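You operate a simulated robot arm through the tools that you are given. There is no shell and no other tool. Be economical: measure what you need, move in short steps, check, and stop when the job is done.

You run a simulated robot arm. Do the job below in one go: nothing can be reset, and whatever is moved stays where it is left.

JOB
Put the brown cog that says "B" from the top of the long bench on the top of the dark green box and the brown cog labelled "C" on the white board there.

It is judged by the outcome, as a careful person would: the job done as asked, and still so three seconds after it is handed in. It fails if anything else is knocked over, pushed out of place, dropped, spilled or broken.

ROBOT AND FRAMES
A 7-joint arm with a two-finger parallel gripper, fixed in place. Base frame: the origin is at the foot of the arm, x ahead of it, y to its left, z up; the work surface is at about z = 85. Units: cm, degrees, N and s.
With the tool pointing down near the work surface it reaches from about 24 to 68 cm from the base axis. Its first joint turns from -66.0 to 66.0 degrees. Payload 2.4 kg.
The TCP is the grasp point between the finger pads, 3 cm short of the fingertips. In the tool frame z runs along the fingers and y along their closing line. Largest opening 9.4 cm; finger width 2.8, thickness 1; the body of the gripper, 5 by 9.6 cm, starts 5.5 cm behind the TCP.
Orientation is that of the tool frame in the base frame, as [roll, pitch, yaw] about the fixed x, y, z axes, in that order (R = Rz(yaw) Ry(pitch) Rx(roll)). With the fingers straight down and closing along the base's y, the tool's x points along the base's -x, its y along +y and its z along -z.

CONTROLS
- The arm moves only by the tool apply_moves. Its argument "rows" is one flat list of numbers, 5 for each row, row after row: the shift along the tool's x, y, z in cm, then the turn about the tool's z in degrees, then the opening, from 0 (shut) to 1 (fully open). In form: [dx, dy, dz, twist, gripper, dx, dy, dz, twist, gripper, ...]. A call has 1 to 10 rows; each row shifts and turns the commanded pose from where the row before left it, along the tool's axes as they then stand. A row lasts 0.2 s, in which the tool goes at most 5 cm and 8.6 degrees; a call with a longer step from one row to the next is refused whole, and so is a gripper value outside its range. Where a pose cannot be reached the arm comes as near as it can. A force on the tool above 40 N (or 10 N above the force at the start of the call, whichever is more), or a blocked arm, ends the call early, and 0.2 s more pass. Each finger travels about 15.3 cm/s and halts on what it meets, pressing with about 24 N; the grip force reading is that of the motor and also rises with nothing between the fingers. The clock runs only during rows and for 0.2 s after the last one: add rows that do not move to give the fingers time. It gives the time, the measured TCP pose, the force on the tool (base axes), the opening and the grip force at its end, in the units of the frame above (readings bear some noise), and new pictures: "views" is both (left out), scene, wrist or none.
- Cameras (640 x 400 px; columns grow to the right, rows downward): "scene" is fixed at [0.62, 45.69, 145.22]; the picture's right is [-0.97, -0.23, 0.00], its down [-0.12, 0.52, -0.84] and it looks along [0.19, -0.82, -0.54] (base axes); focal length 372 px, centre (320, 200). "wrist" rides on the gripper at [-3.7, 0, -5.8] in the tool frame; the picture's right is [0.00, -1.00, 0.00], its down [0.97, 0.00, -0.24] and it looks along [0.24, 0.00, 0.97] (tool axes); focal length 218 px, centre (320, 200).
- point_at(camera, pixels): for up to 12 pixels [column, row] of the newest picture of that camera ("zoom" is the newest enlarged one), the place [x, y, z] in the base frame of the surface seen there, good to about 0.2 cm, but the place of the scene camera against the robot may be out by one fixed shift of up to 1.2 cm in any direction. No time passes.
- enlarge(camera, box): a new picture of the part [left, top, right, bottom] of that camera's present view, enlarged. No time passes.
- hand_in(): hands the job in; it is judged then, once.

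Go step by step. Measure first, check grasps and placings, and put right what went wrong. The budget is 60 turns and 120 pictures, counting those below and the enlarged ones. Unless the task says otherwise, let go and move clear before handing in, and close with one line.

The tools are called as name(argument=value, ...) on one line, values as JSON. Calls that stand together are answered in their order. apply_moves: Moves the arm, as the interface text tells. Its arguments: {"type":"object","properties":{"rows":{"type":"array"},"views":{"type":"string","enum":["both","scene","wrist","none"]}},"required":["rows"]} The other tools are called the same way: point_at (camera, pixels) gives the place of the surface under pixels of a picture; enlarge (camera, box) takes an enlarged picture of a part of a camera's view; hand_in () hands the job in.

At the start:

```text
time: 0.0
eef_pos: [28.18, -35.49, 119.59]
ee_rot: [-179.9, 0.0, 180.0]
contact_force: [-0.2, -0.2, -0.6]
finger_gap: 9.41
grip_force: 0.1
```

scene: 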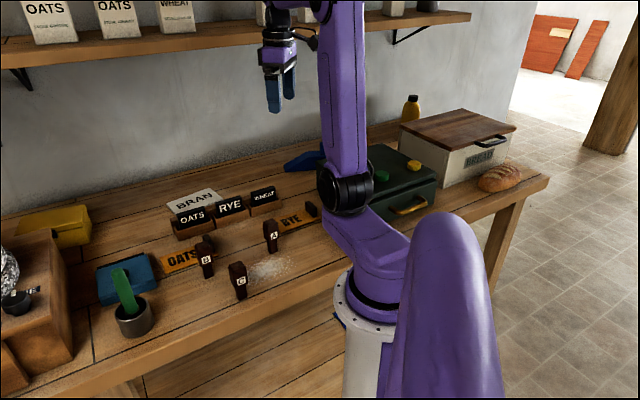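
wrist: 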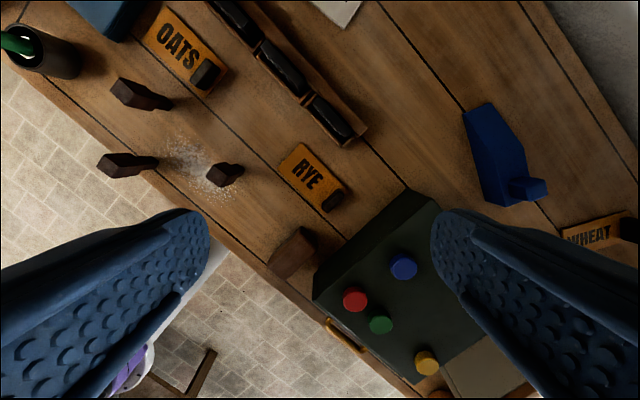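

The pictures show three brown pieces (A near (271,236), B (206,258), C (239,280)), a dark green box near (400,190) and a white BRAN piece near (197,200). I'll enlarge these for a clear look.

enlarge(camera="scene", box=[150, 170, 350, 310])

enlarge(camera="scene", box=[270, 90, 560, 270])

enlarge(camera="wrist", box=[80, 0, 400, 200])

point_at(camera="wrist", pixels=[[118, 84], [165, 104], [106, 160], [152, 162], [215, 180], [236, 170], [343, 10], [403, 267], [355, 300], [400, 225], [295, 255], [330, 180]])

point_at(camera="scene", pixels=[[207, 240], [206, 270], [239, 265], [241, 292], [270, 222], [272, 246], [180, 205], [215, 196], [197, 192], [390, 195], [382, 176], [413, 165]])

```text
2.86 times, centred on (250, 240) of scene
```

zoom: 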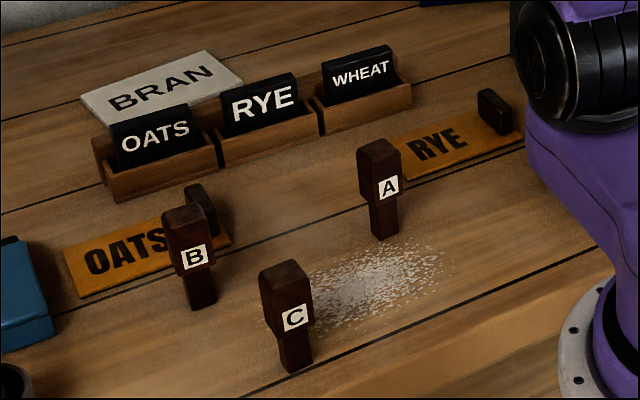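

```text
2.21 times, centred on (415, 180) of scene
```

zoom: 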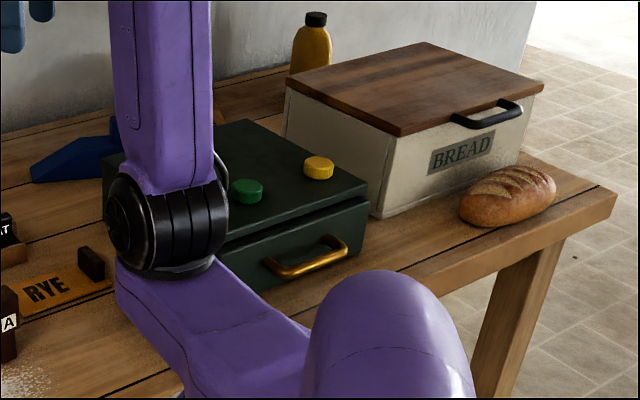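

```text
2.00 times, centred on (240, 100) of wrist
```

zoom: 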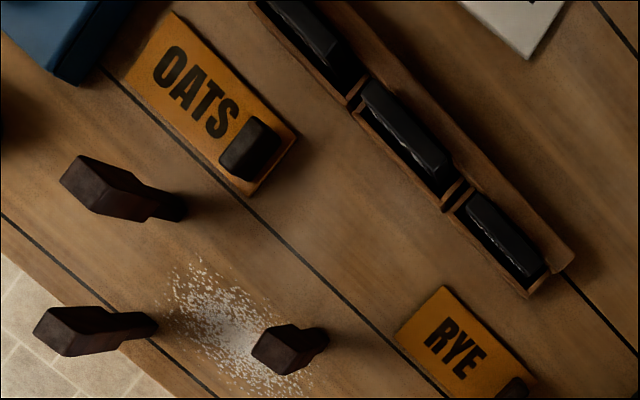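

```text
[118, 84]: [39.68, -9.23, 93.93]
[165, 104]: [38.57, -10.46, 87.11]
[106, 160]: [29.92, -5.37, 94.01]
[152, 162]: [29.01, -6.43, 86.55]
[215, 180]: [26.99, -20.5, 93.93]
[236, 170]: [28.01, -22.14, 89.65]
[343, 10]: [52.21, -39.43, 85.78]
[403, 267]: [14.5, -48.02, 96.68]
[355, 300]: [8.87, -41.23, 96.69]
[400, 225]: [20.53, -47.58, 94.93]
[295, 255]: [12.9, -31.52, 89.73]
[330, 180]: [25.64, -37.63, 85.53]
```

```text
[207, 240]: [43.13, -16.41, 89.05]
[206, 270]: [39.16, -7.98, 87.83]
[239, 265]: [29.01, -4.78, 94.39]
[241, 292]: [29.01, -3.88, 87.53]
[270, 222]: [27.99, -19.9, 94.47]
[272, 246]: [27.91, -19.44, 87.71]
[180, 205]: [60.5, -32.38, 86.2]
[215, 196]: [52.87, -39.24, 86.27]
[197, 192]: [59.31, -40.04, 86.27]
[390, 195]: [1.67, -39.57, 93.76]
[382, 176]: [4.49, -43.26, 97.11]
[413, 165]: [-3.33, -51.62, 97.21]
```

B, C and A stand upright, about 9 cm tall. The white BRAN board lies near (57,-36), and the green box top is at z≈96.7 with caps on it. I'll measure the box top next.

enlarge(camera="wrist", box=[260, 170, 540, 400])

point_at(camera="wrist", pixels=[[318, 275], [325, 278], [405, 195], [430, 205], [438, 212], [345, 265], [375, 240], [410, 215], [420, 235], [330, 300], [380, 280], [400, 320]])

```text
1.74 times, centred on (400, 285) of wrist
```

zoom: 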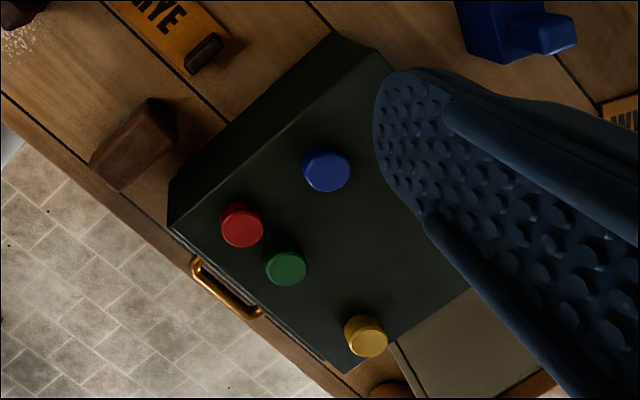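

```text
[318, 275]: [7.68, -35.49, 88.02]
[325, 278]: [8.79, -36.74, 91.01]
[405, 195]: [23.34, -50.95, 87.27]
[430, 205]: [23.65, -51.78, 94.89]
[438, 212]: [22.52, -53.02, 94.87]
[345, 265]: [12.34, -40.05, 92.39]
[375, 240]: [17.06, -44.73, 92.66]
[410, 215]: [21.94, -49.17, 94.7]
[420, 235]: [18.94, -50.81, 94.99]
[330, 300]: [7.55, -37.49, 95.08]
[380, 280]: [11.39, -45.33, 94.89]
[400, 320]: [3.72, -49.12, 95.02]
```

The box top is at z≈94.9, with free space near its far-left corner at about (20,-52.5), and caps elsewhere. I'll move the wrist camera over B and C to measure their positions and orientations.

apply_moves(rows=[-0.7, 3.93, 1.1, 0, 1, -0.7, 3.93, 1.1, 0, 1, -0.7, 3.93, 1.1, 0, 1, -0.7, 3.93, 1.1, 0, 1, -0.7, 3.93, 1.1, 0, 1, -0.7, 3.93, 1.1, 0, 1, -0.7, 3.93, 1.1, 0, 1, 0, 0, 0, 0, 1])

```text
time: 1.8
eef_pos: [33.22, -7.87, 112.0]
ee_rot: [-179.9, 0.1, -180.0]
contact_force: [0.4, 0.1, 0.4]
finger_gap: 9.39
grip_force: 0.1
```

scene: 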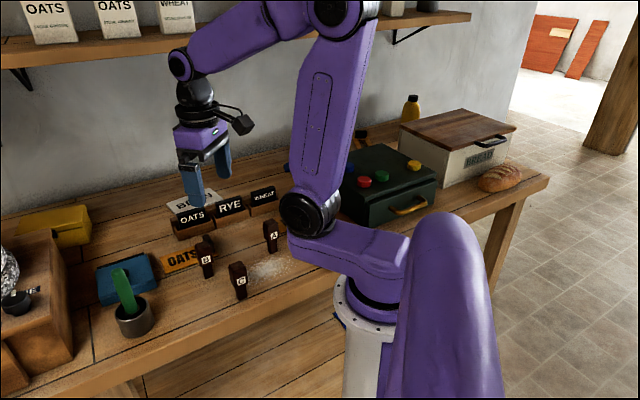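
wrist: 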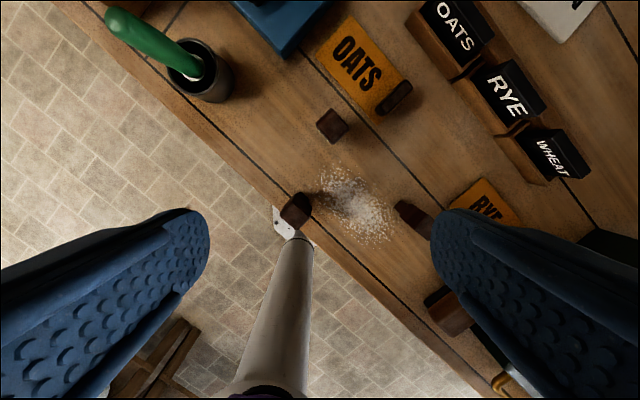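

enlarge(camera="wrist", box=[250, 80, 410, 250])

enlarge(camera="wrist", box=[270, 90, 370, 152])

```text
2.35 times, centred on (330, 165) of wrist
```

zoom: 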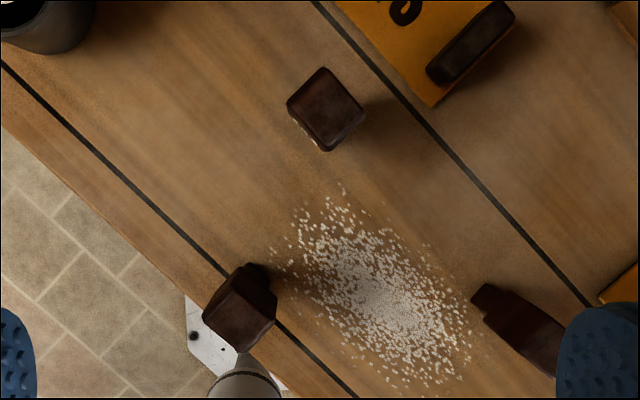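

```text
6.40 times, centred on (320, 121) of wrist
```

zoom: 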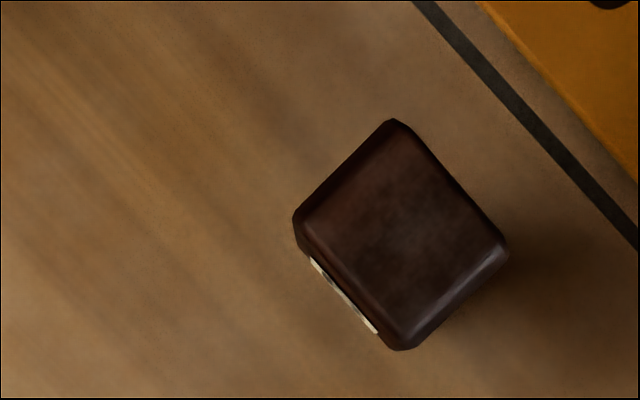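

B's top face shows clearly in the zoom, rotated about 45° with its white label on the lower-left face. I'll measure its corners and C's.

point_at(camera="zoom", pixels=[[398, 133], [495, 248], [405, 335], [312, 225], [404, 237], [340, 180], [450, 190], [455, 295], [355, 280]])

enlarge(camera="wrist", box=[250, 180, 350, 242])

```text
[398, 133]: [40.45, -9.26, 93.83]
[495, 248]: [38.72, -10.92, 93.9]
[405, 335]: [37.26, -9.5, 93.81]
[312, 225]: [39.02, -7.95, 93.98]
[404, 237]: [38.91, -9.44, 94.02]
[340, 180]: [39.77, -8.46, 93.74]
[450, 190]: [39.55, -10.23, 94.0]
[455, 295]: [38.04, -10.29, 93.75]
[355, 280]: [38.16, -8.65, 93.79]
```

```text
6.40 times, centred on (300, 211) of wrist
```

zoom: 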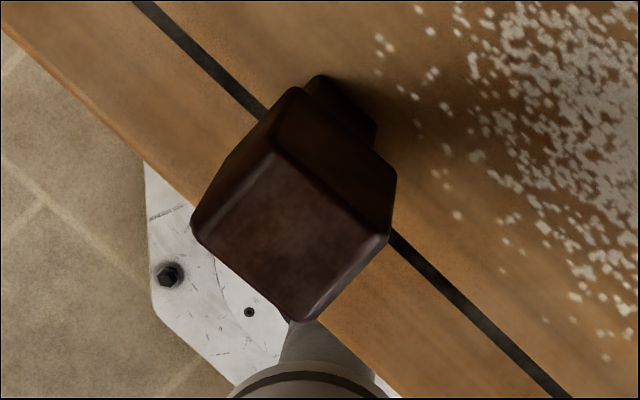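

B's centre is about (38.9,-9.4), its top is at z 93.9, and its long faces lie near 44°. I'll move over it, turn the tool so the fingers close along 44°, and come down to z=100 to check.

apply_moves(rows=[-2.84, -0.77, 0, 0, 0.75, -2.84, -0.77, 0, 0, 0.75, 0, 0, 2, 7.7, 0.75, 0, 0, 2, 7.7, 0.75, 0, 0, 2, 7.7, 0.75, 0, 0, 2, 7.7, 0.75, 0, 0, 2, 7.7, 0.75, 0, 0, 2, 7.7, 0.75, 0, 0, 0, 0, 0.75])

```text
time: 3.8
eef_pos: [38.66, -9.69, 100.06]
ee_rot: [-180.0, 0.0, 133.7]
contact_force: [-0.1, 0.0, 0.5]
finger_gap: 7.05
grip_force: 0.1
```

scene: 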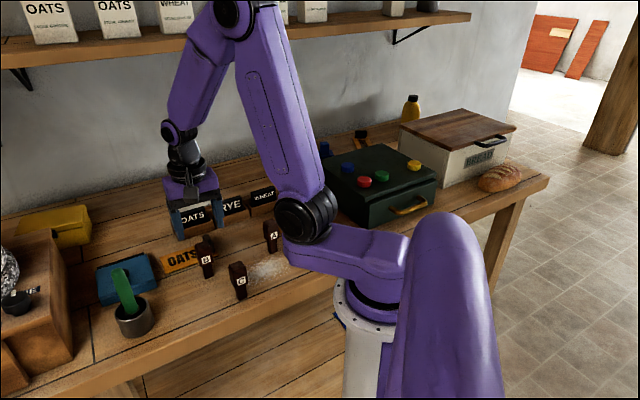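
wrist: 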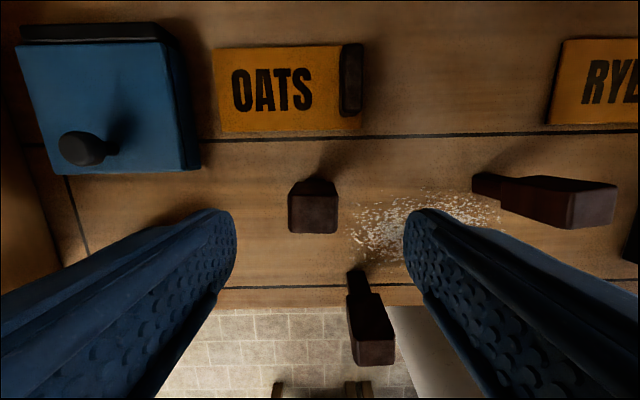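

The fingers line up with B (head at (313,212)) apart from a 0.36 cm offset along tool y. I'll correct that, go down to z≈92 and close.

apply_moves(rows=[0, 0.36, 2, 0, 0.75, 0, 0, 2, 0, 0.75, 0, 0, 2, 0, 0.75, 0, 0, 2, 0, 0.75, 0, 0, 0, 0, 0.75, 0, 0, 0, 0, 0.3, 0, 0, 0, 0, 0, 0, 0, 0, 0, 0, 0, 0, 0, 0, 0])

```text
time: 5.8
eef_pos: [38.93, -9.27, 91.96]
ee_rot: [-180.0, 0.0, 133.8]
contact_force: [0.8, 0.1, 0.2]
finger_gap: 3.34
grip_force: 23.7
```

scene: 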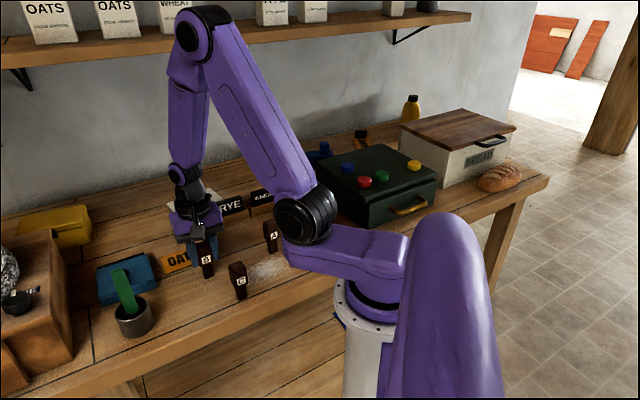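
wrist: 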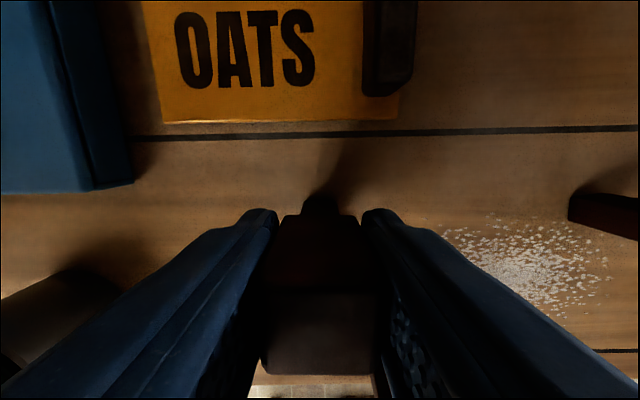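

B is held (gap 3.34, grip 23.7 N). I'll lift it straight up.

apply_moves(rows=[0, 0, -1, 0, 0, 0, 0, -2, 0, 0, 0, 0, -3, 0, 0, 0, 0, -3.5, 0, 0, 0, 0, -3.5, 0, 0, 0, 0, -3.5, 0, 0, 0, 0, -3.5, 0, 0, 0, 0, -2, 0, 0, 0, 0, 0, 0, 0])

point_at(camera="wrist", pixels=[[300, 100], [320, 50], [200, 100]])

```text
time: 7.8
eef_pos: [39.13, -9.28, 114.06]
ee_rot: [179.9, -0.1, 133.8]
contact_force: [0.5, -0.6, -0.6]
finger_gap: 3.37
grip_force: 23.7
```

scene: 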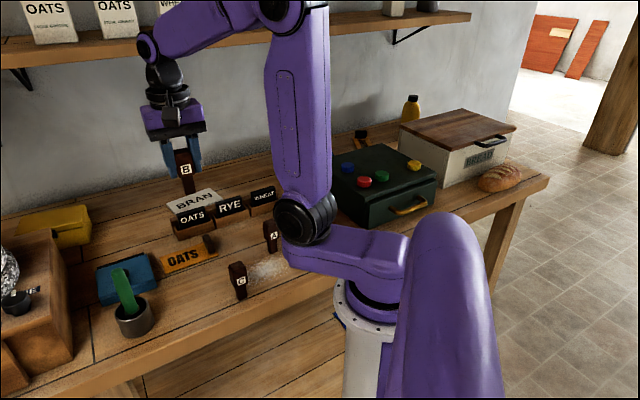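
wrist: 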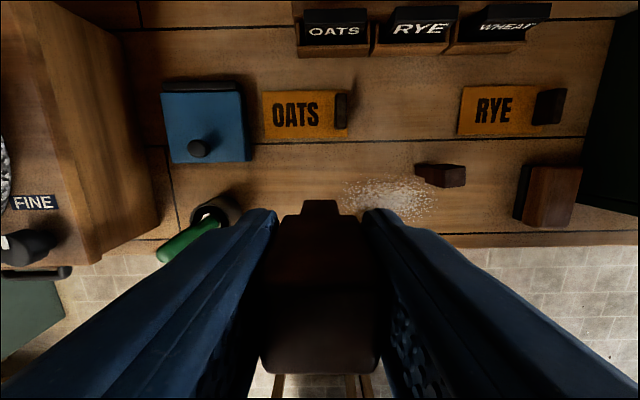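

```text
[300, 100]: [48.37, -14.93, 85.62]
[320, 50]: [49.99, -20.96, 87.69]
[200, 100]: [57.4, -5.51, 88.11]
```

B is lifted cleanly and hangs straight. I'll carry it toward the box at z≈114.

apply_moves(rows=[-1.0, -2.2, 0, 0, 0, -1.75, -3.87, 0, 0, 0, -1.75, -3.87, 0, 0, 0, -1.75, -3.87, 0, 0, 0, -1.75, -3.87, 0, 0, 0, -1.75, -3.87, 0, 0, 0, -1.75, -3.87, 0, 0, 0, -1.75, -3.87, 0, 0, 0, -1.75, -3.87, 0, 0, 0, -1.75, -3.87, 0, 0, 0])

```text
time: 10.0
eef_pos: [23.71, -47.08, 114.27]
ee_rot: [180.0, 0.0, 133.8]
contact_force: [0.0, -0.5, -0.2]
finger_gap: 3.35
grip_force: 23.8
```

scene: 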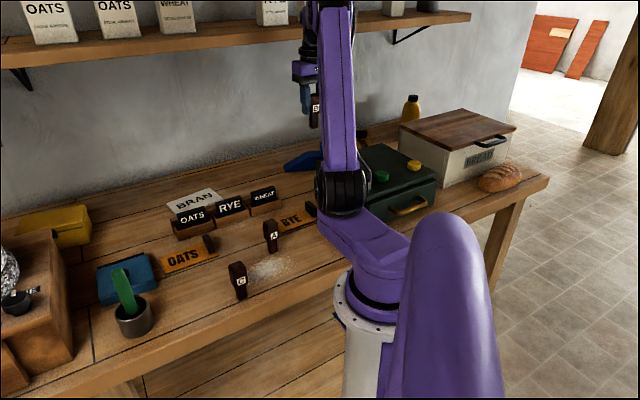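
wrist: 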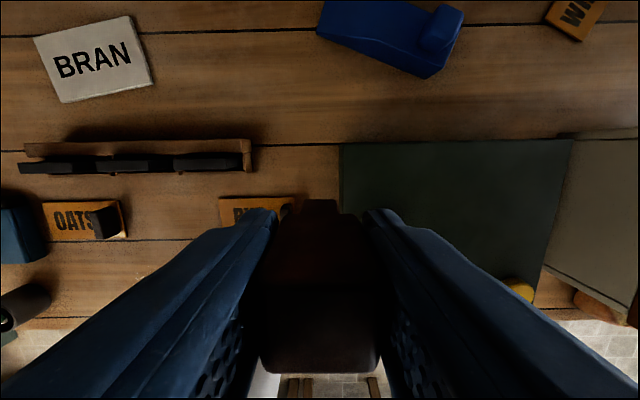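

The green box top now shows, with its back edge from (341,145) to (572,139). I'll measure it to fix the target.

point_at(camera="wrist", pixels=[[345, 148], [345, 205], [568, 142], [450, 143], [400, 180], [420, 200], [512, 282], [50, 100], [150, 80], [128, 20], [38, 42], [80, 80]])

```text
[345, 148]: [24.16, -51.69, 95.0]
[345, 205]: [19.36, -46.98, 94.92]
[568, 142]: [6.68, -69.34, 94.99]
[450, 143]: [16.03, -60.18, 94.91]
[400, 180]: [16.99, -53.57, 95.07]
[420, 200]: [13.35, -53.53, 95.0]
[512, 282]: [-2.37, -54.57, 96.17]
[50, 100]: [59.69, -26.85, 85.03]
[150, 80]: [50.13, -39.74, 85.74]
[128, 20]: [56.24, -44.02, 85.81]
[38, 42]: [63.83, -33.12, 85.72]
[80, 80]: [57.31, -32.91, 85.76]
```

The box top is at z≈95, and the corner (24.2,-51.7) is confirmed. I'll move over (19.3,-52.3) and check it can be reached.

apply_moves(rows=[-0.18, -1.7, 0, 0, 0, -0.18, -1.7, 0, 0, 0, -0.18, -1.7, 0, 0, 0, -0.18, -1.7, 0, 0, 0, 0, 0, 0, 0, 0, 0, 0, 0, 0, 0])

```text
time: 11.4
eef_pos: [19.44, -52.31, 114.05]
ee_rot: [180.0, 0.0, 133.8]
contact_force: [0.3, 0.7, 0.6]
finger_gap: 3.35
grip_force: 24.0
```

scene: 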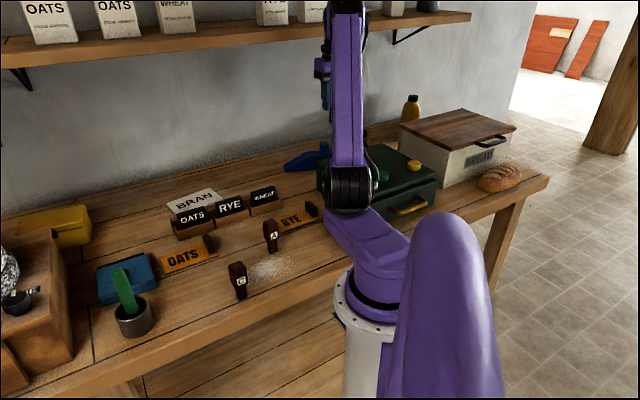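
wrist: 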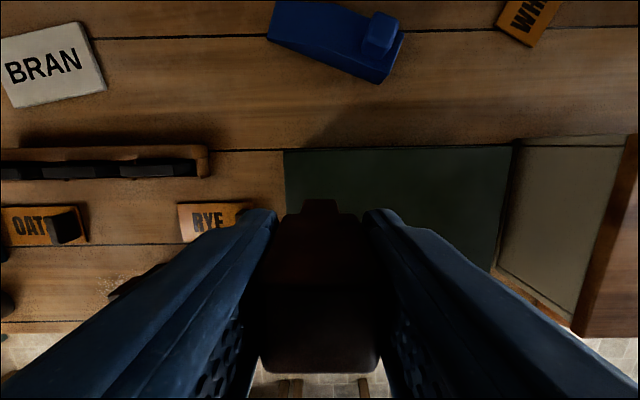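

The arm reached (19.44,-52.31). I'll lower to just above the box top; contact is expected near z≈102.

apply_moves(rows=[0, 0, 2, 0, 0, 0, 0, 2, 0, 0, 0, 0, 2, 0, 0, 0, 0, 2, 0, 0, 0, 0, 2, 0, 0, 0, 0, 1, 0, 0, 0, 0, 0.5, 0, 0, 0, 0, 0, 0, 0])

```text
time: 13.2
eef_pos: [19.46, -52.12, 102.58]
ee_rot: [180.0, 0.0, 133.8]
contact_force: [0.3, 0.3, -0.3]
finger_gap: 3.31
grip_force: 24.1
```

scene: 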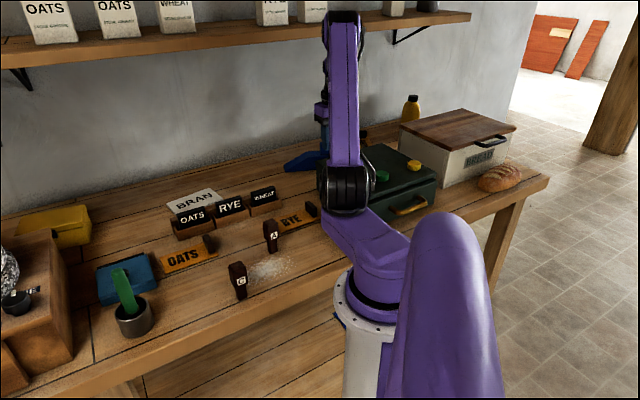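
wrist: 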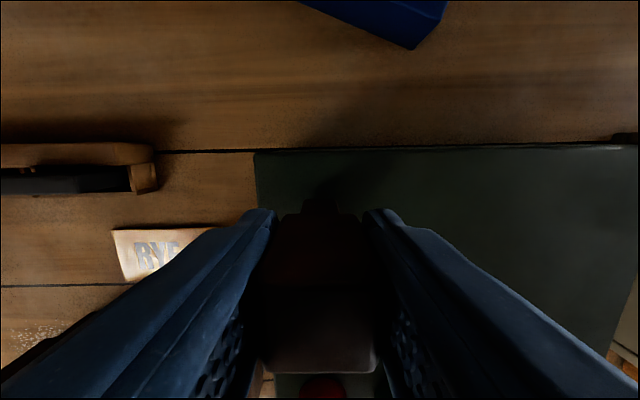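

No contact yet at 102.58. I'll ease down another 0.5 cm and read the force.

apply_moves(rows=[0, 0, 0.2, 0, 0, 0, 0, 0.2, 0, 0, 0, 0, 0.1, 0, 0, 0, 0, 0, 0, 0], views="none")

```text
time: 14.2
eef_pos: [19.53, -52.24, 102.07]
ee_rot: [180.0, 0.0, 133.8]
contact_force: [-0.2, -0.1, -1.3]
finger_gap: 3.37
grip_force: 23.7
```

apply_moves(rows=[0, 0, 0.1, 0, 0, 0, 0, 0, 0, 0], views="none")

```text
time: 14.8
eef_pos: [19.48, -52.14, 101.92]
ee_rot: [180.0, 0.0, 133.7]
contact_force: [-0.2, 1.0, 1.2]
finger_gap: 3.35
grip_force: 24.1
```

The force is just starting to rise (1.2 N), so I'll ease down 0.1 cm at a time to confirm contact.

apply_moves(rows=[0, 0, 0.1, 0, 0, 0, 0, 0, 0, 0], views="none")

```text
time: 15.4
eef_pos: [19.52, -52.35, 101.95]
ee_rot: [-180.0, 0.1, 133.8]
contact_force: [-0.4, 4.6, 14.1]
finger_gap: 3.32
grip_force: 24.0
```

There is contact (14 N up). I'll back off 0.05 cm, open, and look.

apply_moves(rows=[0, 0, -0.07, 0, 0, 0, 0, 0, 0, 0.4, 0, 0, 0, 0, 0.6, 0, 0, 0, 0, 0.7, 0, 0, 0, 0, 0.7])

```text
time: 16.6
eef_pos: [19.44, -52.21, 101.94]
ee_rot: [180.0, 0.0, 133.8]
contact_force: [0.4, 0.7, -0.5]
finger_gap: 6.59
grip_force: 0.2
```

scene: 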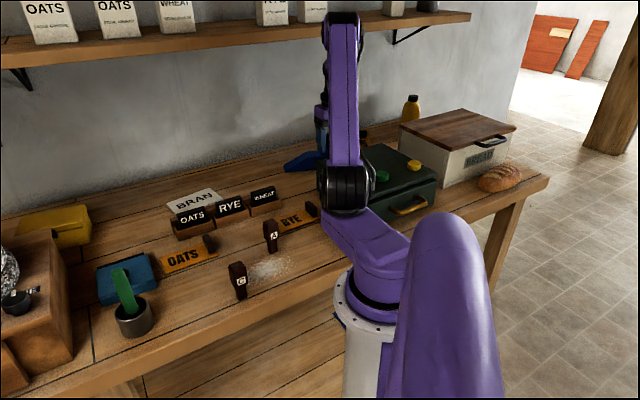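
wrist: 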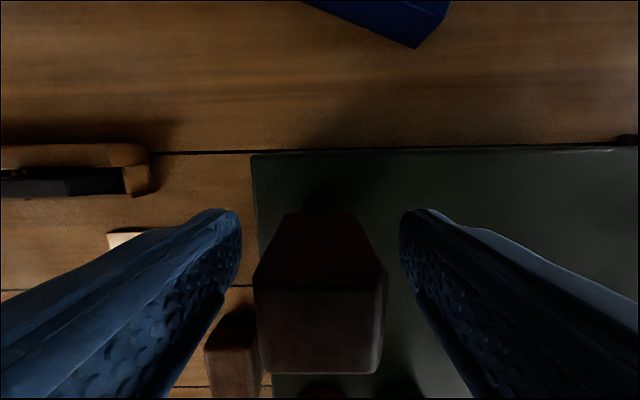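

B stands on the box with both fingers clear of it. I'll rise straight up and look.

apply_moves(rows=[0, 0, -1.5, 0, 0.7, 0, 0, -2.5, 0, 0.7, 0, 0, -2.5, 0, 0.7, 0, 0, -2.5, 0, 0.7, 0, 0, -2.5, 0, 0.7, 0, 0, -1.5, 0, 0.7, 0, 0, 0, 0, 0.7], views="wrist")

```text
time: 18.2
eef_pos: [19.48, -52.29, 115.07]
ee_rot: [-180.0, 0.0, 133.8]
contact_force: [0.4, 0.1, -0.4]
finger_gap: 6.58
grip_force: 0.0
```

wrist: 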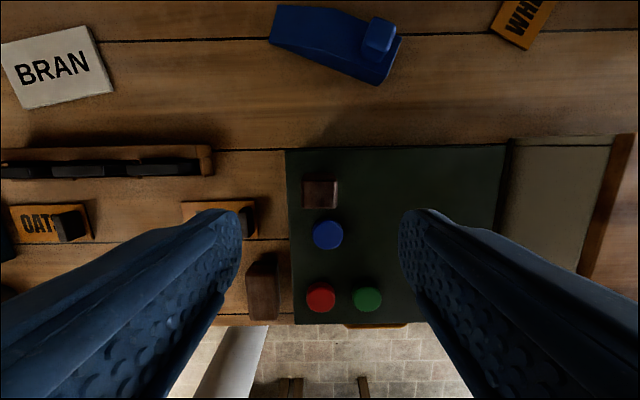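

B stands upright at (320,192) and the caps are undisturbed. I'll move back toward C.

apply_moves(rows=[2.05, 3.05, 0, 0, 0.75, 2.05, 3.05, 0, 0, 0.75, 2.05, 3.05, 0, 0, 0.75, 2.05, 3.05, 0, 0, 0.75, 2.05, 3.05, 0, 0, 0.75, 2.05, 3.05, 0, 0, 0.75, 2.05, 3.05, 0, 0, 0.75, 2.05, 3.05, 0, 0, 0.75, 2.05, 3.05, 0, 0, 0.75, 2.05, 3.05, 0, 0, 0.75], views="none")

apply_moves(rows=[1.2, 3.05, 1, 0, 0.75, 1.2, 3.05, 1, 0, 0.75, 1.2, 2.9, 1, 0, 0.75, 0, 0, 2, 0, 0.75, 0, 0, 0, 0, 0.75])

```text
time: 20.4
eef_pos: [27.46, -16.33, 114.78]
ee_rot: [-179.9, 0.0, 133.8]
contact_force: [0.1, 0.2, -0.8]
finger_gap: 7.05
grip_force: 0.2
```

```text
time: 21.6
eef_pos: [31.16, -7.51, 109.88]
ee_rot: [-180.0, 0.1, 133.8]
contact_force: [0.1, -0.6, -0.4]
finger_gap: 7.06
grip_force: 0.1
```

scene: 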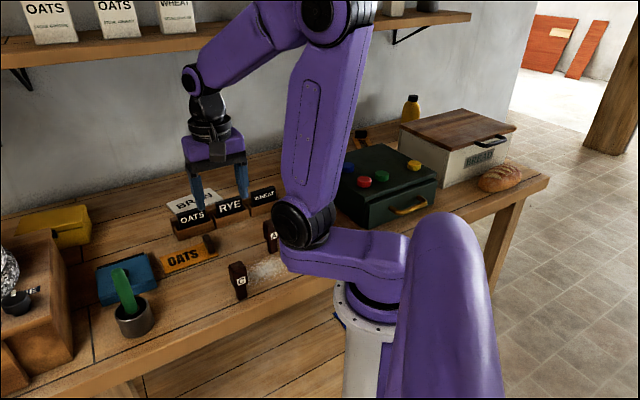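
wrist: 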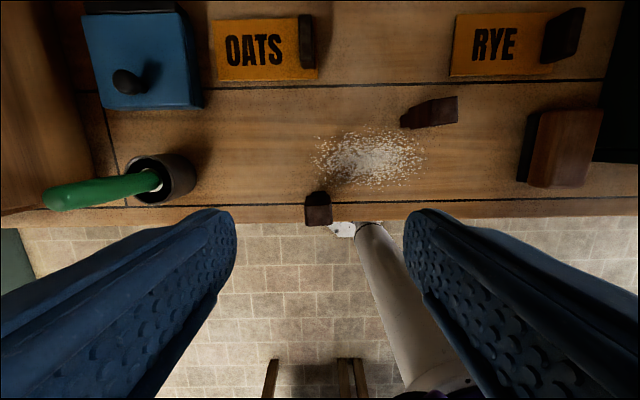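

enlarge(camera="wrist", box=[278, 180, 358, 230])

```text
8.00 times, centred on (318, 205) of wrist
```

zoom: 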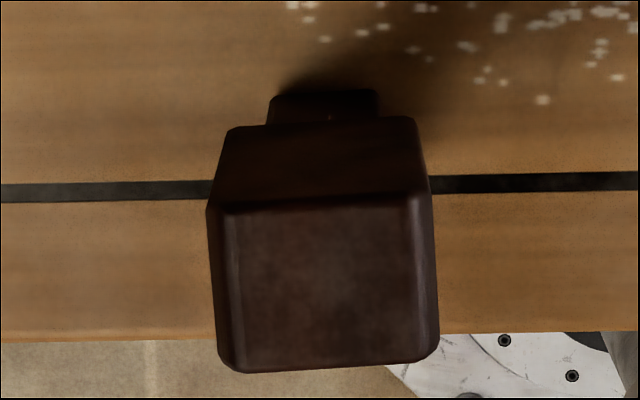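

point_at(camera="zoom", pixels=[[325, 285], [225, 215], [415, 207], [235, 360], [425, 350], [225, 285], [425, 280], [325, 215], [325, 360], [325, 120]])

```text
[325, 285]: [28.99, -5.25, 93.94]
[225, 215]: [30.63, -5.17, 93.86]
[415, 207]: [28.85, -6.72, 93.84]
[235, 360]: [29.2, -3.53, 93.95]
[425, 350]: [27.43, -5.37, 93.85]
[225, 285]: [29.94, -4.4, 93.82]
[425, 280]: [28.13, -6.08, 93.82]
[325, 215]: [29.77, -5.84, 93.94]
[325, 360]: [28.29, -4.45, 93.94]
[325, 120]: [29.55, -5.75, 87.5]
```

C's centre is (29.03,-5.2), its top is at z 93.9, and its face is turned about 2.5° from the tool. I'll align and lower to z≈99, then check.

apply_moves(rows=[1.57, 0.03, 0, -2.5, 0.75, 1.57, 0.03, 0, 0, 0.75, 0, 0, 3, 0, 0.75, 0, 0, 3, 0, 0.75, 0, 0, 3, 0, 0.75, 0, 0, 1.9, 0, 0.75, 0, 0, 0, 0, 0.75])

```text
time: 23.2
eef_pos: [29.08, -5.46, 98.97]
ee_rot: [-179.9, 0.0, 136.4]
contact_force: [0.1, 0.2, -1.2]
finger_gap: 7.05
grip_force: 0.1
```

scene: 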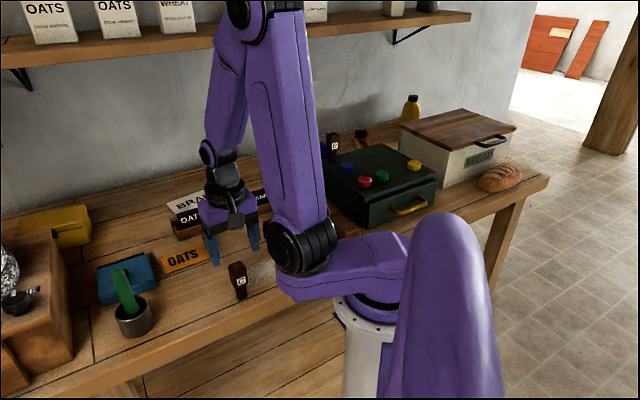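
wrist: 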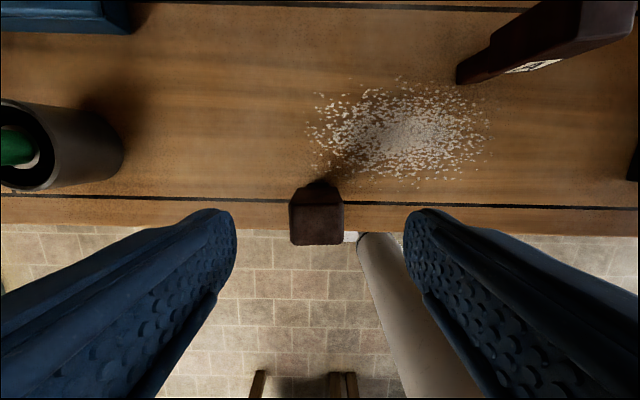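

The fingers are lined up with C. The elbow joint in the scene picture near (300,245) looks close to A, so I'll measure that clearance before going lower.

enlarge(camera="scene", box=[180, 180, 400, 320])

point_at(camera="scene", pixels=[[300, 245], [275, 250], [285, 272], [280, 288], [300, 275], [310, 290], [268, 222], [272, 215]])

point_at(camera="wrist", pixels=[[600, 30], [540, 60], [465, 75]])

```text
2.86 times, centred on (290, 250) of scene
```

zoom: 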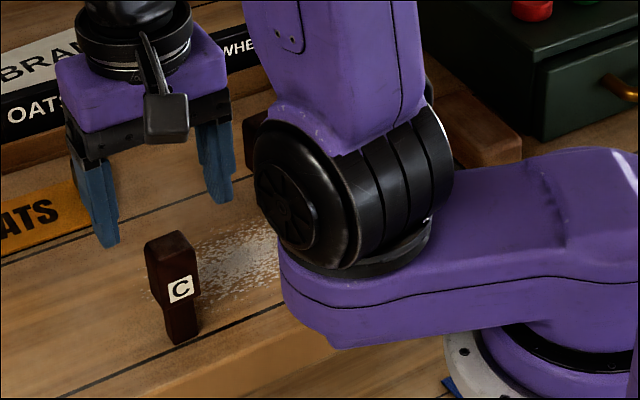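

```text
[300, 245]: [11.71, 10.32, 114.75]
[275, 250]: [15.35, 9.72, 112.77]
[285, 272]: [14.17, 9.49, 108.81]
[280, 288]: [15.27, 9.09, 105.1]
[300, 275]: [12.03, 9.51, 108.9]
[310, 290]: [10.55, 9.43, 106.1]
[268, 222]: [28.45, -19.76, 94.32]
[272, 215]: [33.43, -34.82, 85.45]
```

```text
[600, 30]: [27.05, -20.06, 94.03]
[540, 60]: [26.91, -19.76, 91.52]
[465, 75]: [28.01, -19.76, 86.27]
```

The elbow is around z 103–115 at (12,10), well clear of everything. I'll descend to z≈92 and close on C.

apply_moves(rows=[0.2, 0.15, 1.75, 0, 0.75, 0, 0, 1.75, 0, 0.75, 0, 0, 1.75, 0, 0.75, 0, 0, 1.75, 0, 0.75, 0, 0, 0, 0, 0.75, 0, 0, 0, 0, 0.5, 0, 0, 0, 0, 0.2, 0, 0, 0, 0, 0, 0, 0, 0, 0, 0])

```text
time: 25.2
eef_pos: [29.06, -5.11, 91.96]
ee_rot: [180.0, 0.0, 136.3]
contact_force: [0.0, 0.9, 0.0]
finger_gap: 3.35
grip_force: 24.1
```

scene: 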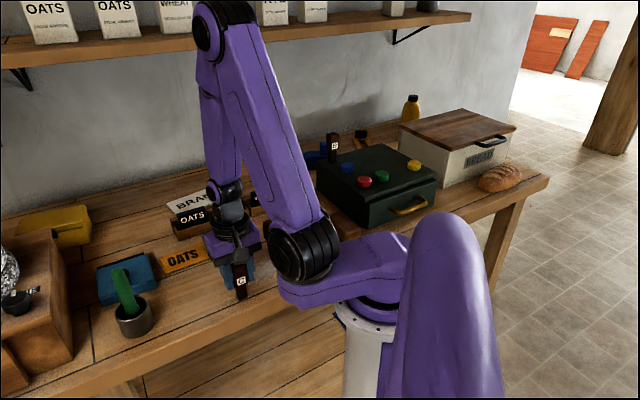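
wrist: 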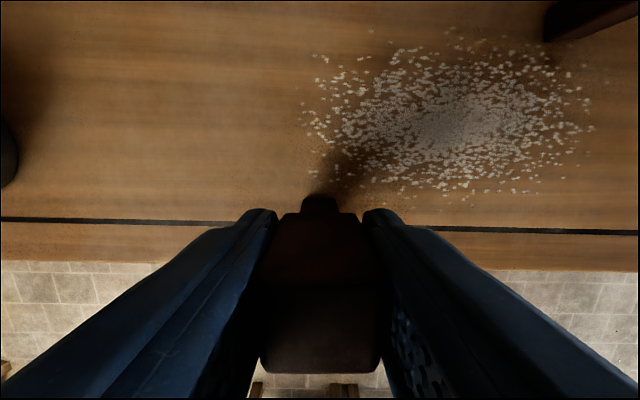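

C is held (gap 3.35). I'll lift it straight up, then carry it partway toward the BRAN board.

apply_moves(rows=[0, 0, -1, 0, 0, 0, 0, -2, 0, 0, 0, 0, -3, 0, 0, 0, 0, -3.5, 0, 0, 0, 0, -3.5, 0, 0, 0, 0, -3.5, 0, 0, 0, 0, -2, 0, 0, 0, 0, 0, 0, 0], views="none")

apply_moves(rows=[-2, -0.2, 0, 0, 0, -3.6, -0.36, 0, 0, 0, -3.6, -0.36, 0, 0, 0, -3.6, -0.36, 0, 0, 0, -3.6, -0.36, 0, 0, 0, -3.6, -0.36, 0, 0, 0, -3.6, -0.36, 0, 0, 0, -3.6, -0.36, 0, 0, 0, -3.6, -0.36, 0, 0, 0, 0, 0, 0, 0, 0])

```text
time: 27.0
eef_pos: [29.14, -5.07, 110.37]
ee_rot: [-179.9, 0.0, 136.3]
contact_force: [-0.6, -0.3, 0.0]
finger_gap: 3.34
grip_force: 23.8
```

```text
time: 29.2
eef_pos: [49.27, -28.73, 110.28]
ee_rot: [180.0, 0.0, 136.2]
contact_force: [0.6, -1.0, -0.2]
finger_gap: 3.32
grip_force: 24.2
```

scene: 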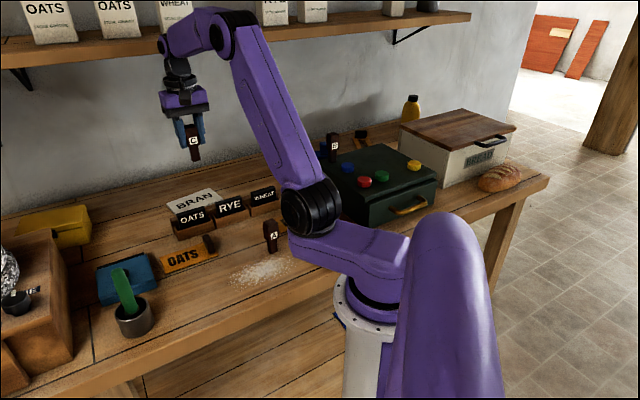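
wrist: 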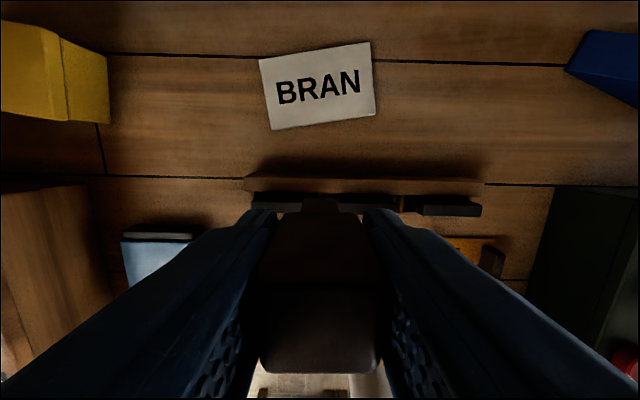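

point_at(camera="wrist", pixels=[[263, 62], [368, 46], [373, 111], [272, 126], [318, 86], [250, 185], [360, 182], [480, 186], [265, 198], [375, 204], [365, 175]])

```text
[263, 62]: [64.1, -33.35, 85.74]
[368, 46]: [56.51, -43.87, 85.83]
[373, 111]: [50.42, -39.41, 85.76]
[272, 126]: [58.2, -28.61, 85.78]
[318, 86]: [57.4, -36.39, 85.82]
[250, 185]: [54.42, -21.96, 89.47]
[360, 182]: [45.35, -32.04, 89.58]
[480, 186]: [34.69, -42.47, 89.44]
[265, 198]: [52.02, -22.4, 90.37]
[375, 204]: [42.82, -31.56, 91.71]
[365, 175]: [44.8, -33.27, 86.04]
```

The board centre is (57.3,-36.3), its top is at z 85.8, and the containers are about 10 cm away. I'll move over (56,-36) and start lowering, watching the reach.

apply_moves(rows=[-2.5, -0.15, 0, 0, 0, -2.5, -0.15, 0, 0, 0, -2.5, -0.15, 0, 0, 0, -2.4, -0.15, 0, 0, 0, 0, 0, 2.5, 0, 0, 0, 0, 2.5, 0, 0, 0, 0, 2.5, 0, 0, 0, 0, 2.5, 0, 0, 0, 0, 0, 0, 0])

```text
time: 31.0
eef_pos: [54.95, -34.09, 110.32]
ee_rot: [179.2, 5.5, 136.8]
contact_force: [0.5, 0.0, 0.1]
finger_gap: 3.34
grip_force: 23.8
stopped in row 9: the arm was blocked; the commanded pose is now the measured one
```

scene: 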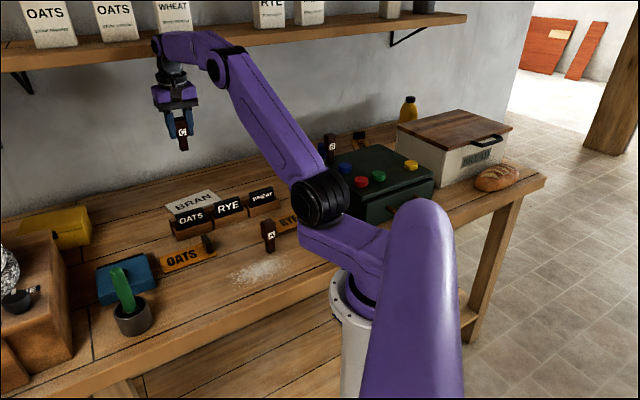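
wrist: 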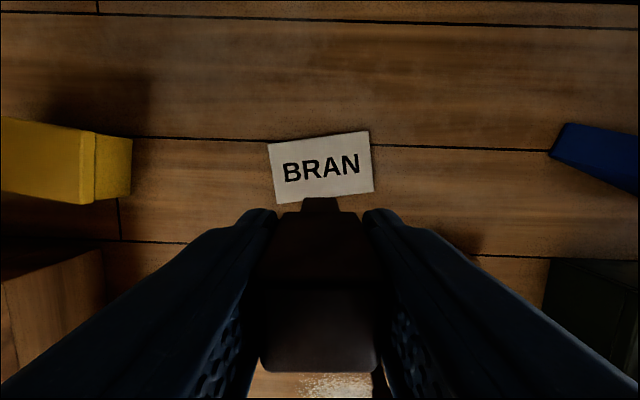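

The arm stopped 1.5 cm short with a 5.5° tilt and no tool force: either a reach limit at this height or something near the shelf. I'll measure the shelf and arm before moving on.

enlarge(camera="scene", box=[100, 0, 300, 125])

point_at(camera="scene", pixels=[[120, 55], [130, 45], [240, 40], [165, 45], [180, 45], [215, 70], [172, 15], [160, 40], [182, 145], [190, 200]])

point_at(camera="wrist", pixels=[[272, 150], [368, 135], [372, 188], [280, 198], [330, 150], [320, 20]])

```text
3.20 times, centred on (200, 62) of scene
```

zoom: 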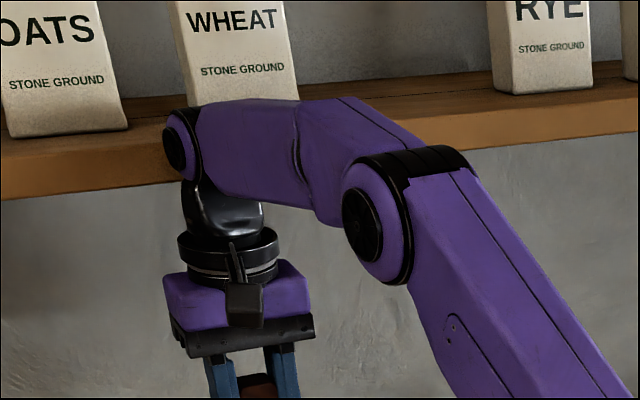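

```text
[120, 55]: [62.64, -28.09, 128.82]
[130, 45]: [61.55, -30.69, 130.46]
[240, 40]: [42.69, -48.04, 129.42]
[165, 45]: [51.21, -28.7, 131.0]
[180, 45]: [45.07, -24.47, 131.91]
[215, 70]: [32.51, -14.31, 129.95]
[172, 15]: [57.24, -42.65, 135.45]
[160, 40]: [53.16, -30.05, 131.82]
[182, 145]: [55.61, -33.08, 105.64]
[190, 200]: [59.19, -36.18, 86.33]
```

```text
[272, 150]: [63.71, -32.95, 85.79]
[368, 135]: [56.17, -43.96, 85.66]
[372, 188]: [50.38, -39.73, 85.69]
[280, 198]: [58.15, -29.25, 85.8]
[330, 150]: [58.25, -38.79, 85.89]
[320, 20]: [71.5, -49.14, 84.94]
```

The wrist joint (z≈131) is up against the shelf's front edge, which runs through (62.6,-28) and (42.7,-48) at z≈129. The items on the shelf look unmoved. I'll back away from the shelf, lower, and then go in under it.

apply_moves(rows=[1, 0, 0, 0, 0, 2, 0, 0, 0, 0, 2.5, 0, 0, 0, 0, 2.5, 0, 0, 0, 0, 0, 0, 0, 0, 0])

```text
time: 32.2
eef_pos: [50.89, -29.97, 108.3]
ee_rot: [178.9, 6.8, 136.8]
contact_force: [0.2, 0.4, -0.2]
finger_gap: 3.33
grip_force: 23.5
```

scene: 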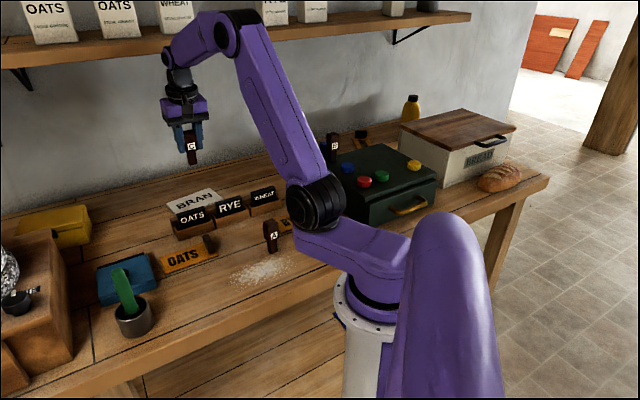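
wrist: 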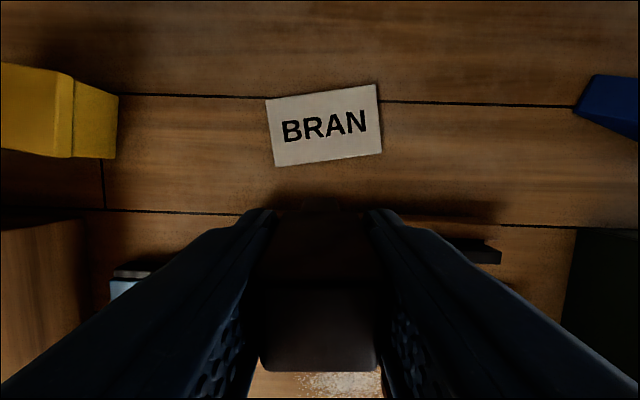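

The arm is free again and the shelf items look unmoved. The tool kept a ~6.8° tilt (fingertips outward, about the closing axis), which helps it pass under the shelf. I'll descend along the tool first, clear of the containers.

apply_moves(rows=[0, 0, 1.5, 0, 0, 0, 0, 2, 0, 0, 0, 0, 2, 0, 0, 0, 0, 2, 0, 0, 0, 0, 0, 0, 0])

```text
time: 33.4
eef_pos: [51.75, -30.49, 100.72]
ee_rot: [178.9, 6.8, 137.0]
contact_force: [1.2, 0.1, 0.0]
finger_gap: 3.36
grip_force: 24.1
```

scene: 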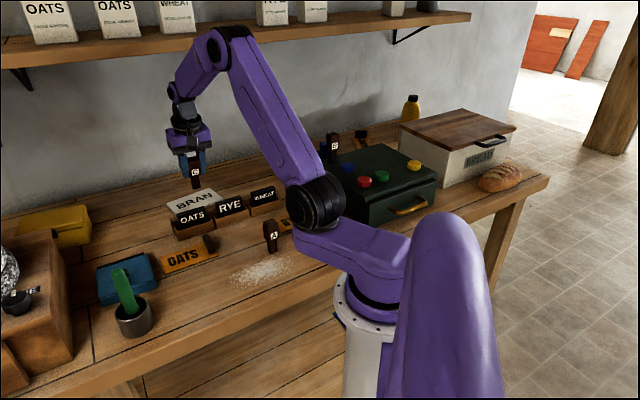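
wrist: 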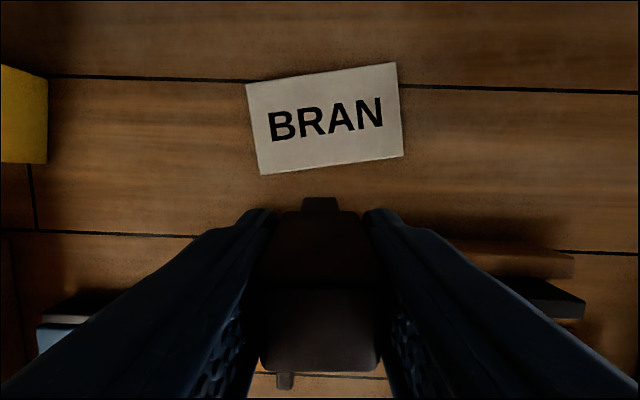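

The arm is lower and clear. Before moving under the shelf, I'll check how far the wrist joint (175,92) and the upper elbow (215,45) are from the shelf edge.

point_at(camera="scene", pixels=[[175, 92], [190, 75], [213, 50], [235, 30], [205, 35], [183, 65], [120, 56], [120, 60], [250, 38], [170, 105]])

```text
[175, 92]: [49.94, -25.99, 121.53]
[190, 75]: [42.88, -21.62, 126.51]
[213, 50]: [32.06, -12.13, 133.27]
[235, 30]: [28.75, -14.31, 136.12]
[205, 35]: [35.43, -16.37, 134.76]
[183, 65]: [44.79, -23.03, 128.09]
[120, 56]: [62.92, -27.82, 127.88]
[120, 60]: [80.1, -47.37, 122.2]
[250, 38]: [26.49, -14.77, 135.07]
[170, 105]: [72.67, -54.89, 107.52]
```

Wrist top is about z 125, and the shelf's lower edge is z≈127.5 at its front; going down first gives enough clearance. I'll lower a little, then go diagonally to just above the board.

apply_moves(rows=[0, 0, 1.5, 0, 0, 0, 0, 1.5, 0, 0, -0.89, -0.19, 0.8, 0, 0, -0.89, -0.19, 0.8, 0, 0, -0.89, -0.19, 0.8, 0, 0, -0.89, -0.19, 0.8, 0, 0, -0.89, -0.19, 0.8, 0, 0, -0.89, -0.19, 0.77, 0, 0, 0, 0, 0, 0, 0])

```text
time: 35.4
eef_pos: [55.52, -35.51, 93.57]
ee_rot: [178.9, 6.9, 136.9]
contact_force: [-0.3, 1.3, -0.3]
finger_gap: 3.36
grip_force: 23.3
```

scene: 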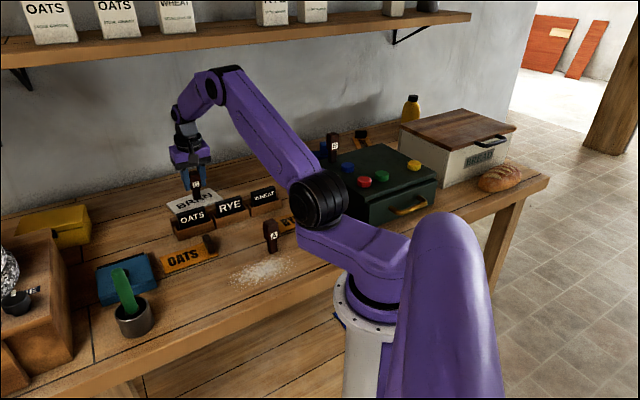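
wrist: 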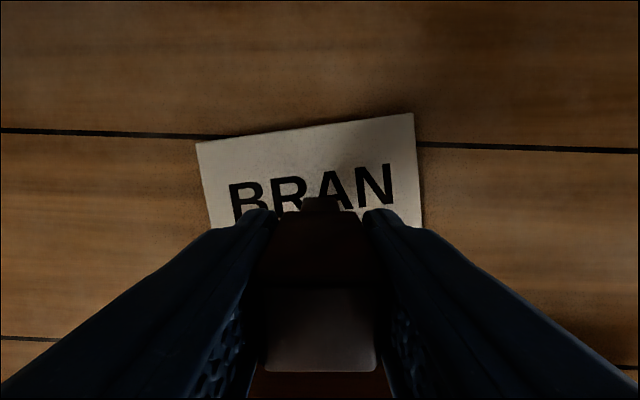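

C is just above the board at the right place. I'll enlarge the scene to check its position and lean.

enlarge(camera="scene", box=[155, 150, 245, 220])

```text
5.71 times, centred on (200, 185) of scene
```

zoom: 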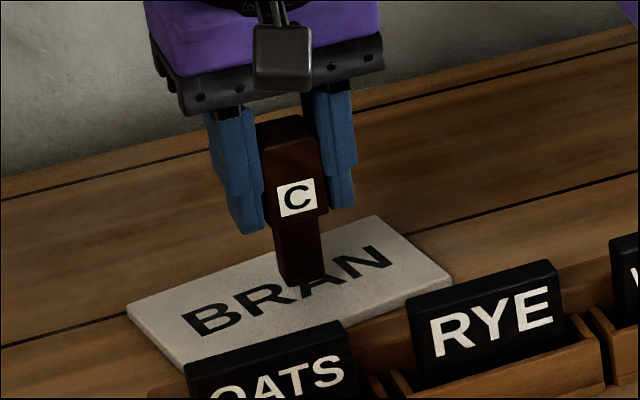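

C is over the middle of the board with only a slight lean. I'll ease down to contact.

apply_moves(rows=[0, 0, 0.2, 0, 0, 0, 0, 0.2, 0, 0, 0, 0, 0.1, 0, 0, 0, 0, 0, 0, 0], views="none")

apply_moves(rows=[0, 0, 0.1, 0, 0, 0, 0, 0, 0, 0], views="none")

```text
time: 36.4
eef_pos: [55.49, -35.3, 93.27]
ee_rot: [179.0, 6.9, 136.8]
contact_force: [0.3, 0.0, -0.6]
finger_gap: 3.33
grip_force: 23.9
```

```text
time: 37.0
eef_pos: [55.63, -35.57, 93.08]
ee_rot: [178.8, 6.8, 136.9]
contact_force: [-0.8, 0.3, 0.1]
finger_gap: 3.32
grip_force: 24.6
```

apply_moves(rows=[0, 0, 0.1, 0, 0, 0, 0, 0, 0, 0], views="none")

apply_moves(rows=[0, 0, 0.1, 0, 0, 0, 0, 0, 0, 0], views="none")

```text
time: 37.6
eef_pos: [55.65, -35.44, 93.12]
ee_rot: [178.9, 6.8, 136.9]
contact_force: [-0.6, -0.7, -1.3]
finger_gap: 3.33
grip_force: 23.9
```

```text
time: 38.2
eef_pos: [55.63, -35.54, 93.03]
ee_rot: [178.9, 6.9, 136.9]
contact_force: [-0.3, 0.0, -0.8]
finger_gap: 3.33
grip_force: 24.2
```

Still no contact. I'll keep easing down.

apply_moves(rows=[0, 0, 0.1, 0, 0, 0, 0, 0, 0, 0], views="none")

apply_moves(rows=[0, 0, 0.08, 0, 0, 0, 0, 0, 0, 0], views="none")

```text
time: 38.8
eef_pos: [55.6, -35.57, 92.83]
ee_rot: [178.9, 6.8, 136.9]
contact_force: [-0.2, 0.1, 0.3]
finger_gap: 3.34
grip_force: 23.8
```

```text
time: 39.4
eef_pos: [55.66, -35.54, 92.77]
ee_rot: [178.9, 6.8, 136.8]
contact_force: [0.1, -0.3, -0.5]
finger_gap: 3.31
grip_force: 23.7
```

apply_moves(rows=[0, 0, 0.08, 0, 0, 0, 0, 0, 0, 0], views="none")

apply_moves(rows=[0, 0, 0.06, 0, 0, 0, 0, 0, 0, 0], views="none")

```text
time: 40.0
eef_pos: [55.59, -35.53, 92.67]
ee_rot: [178.9, 7.0, 137.0]
contact_force: [-0.8, 0.2, 3.2]
finger_gap: 3.36
grip_force: 23.6
```

```text
time: 40.6
eef_pos: [55.77, -35.48, 92.7]
ee_rot: [178.9, 6.9, 136.9]
contact_force: [-0.5, 0.6, 9.1]
finger_gap: 3.34
grip_force: 23.9
```

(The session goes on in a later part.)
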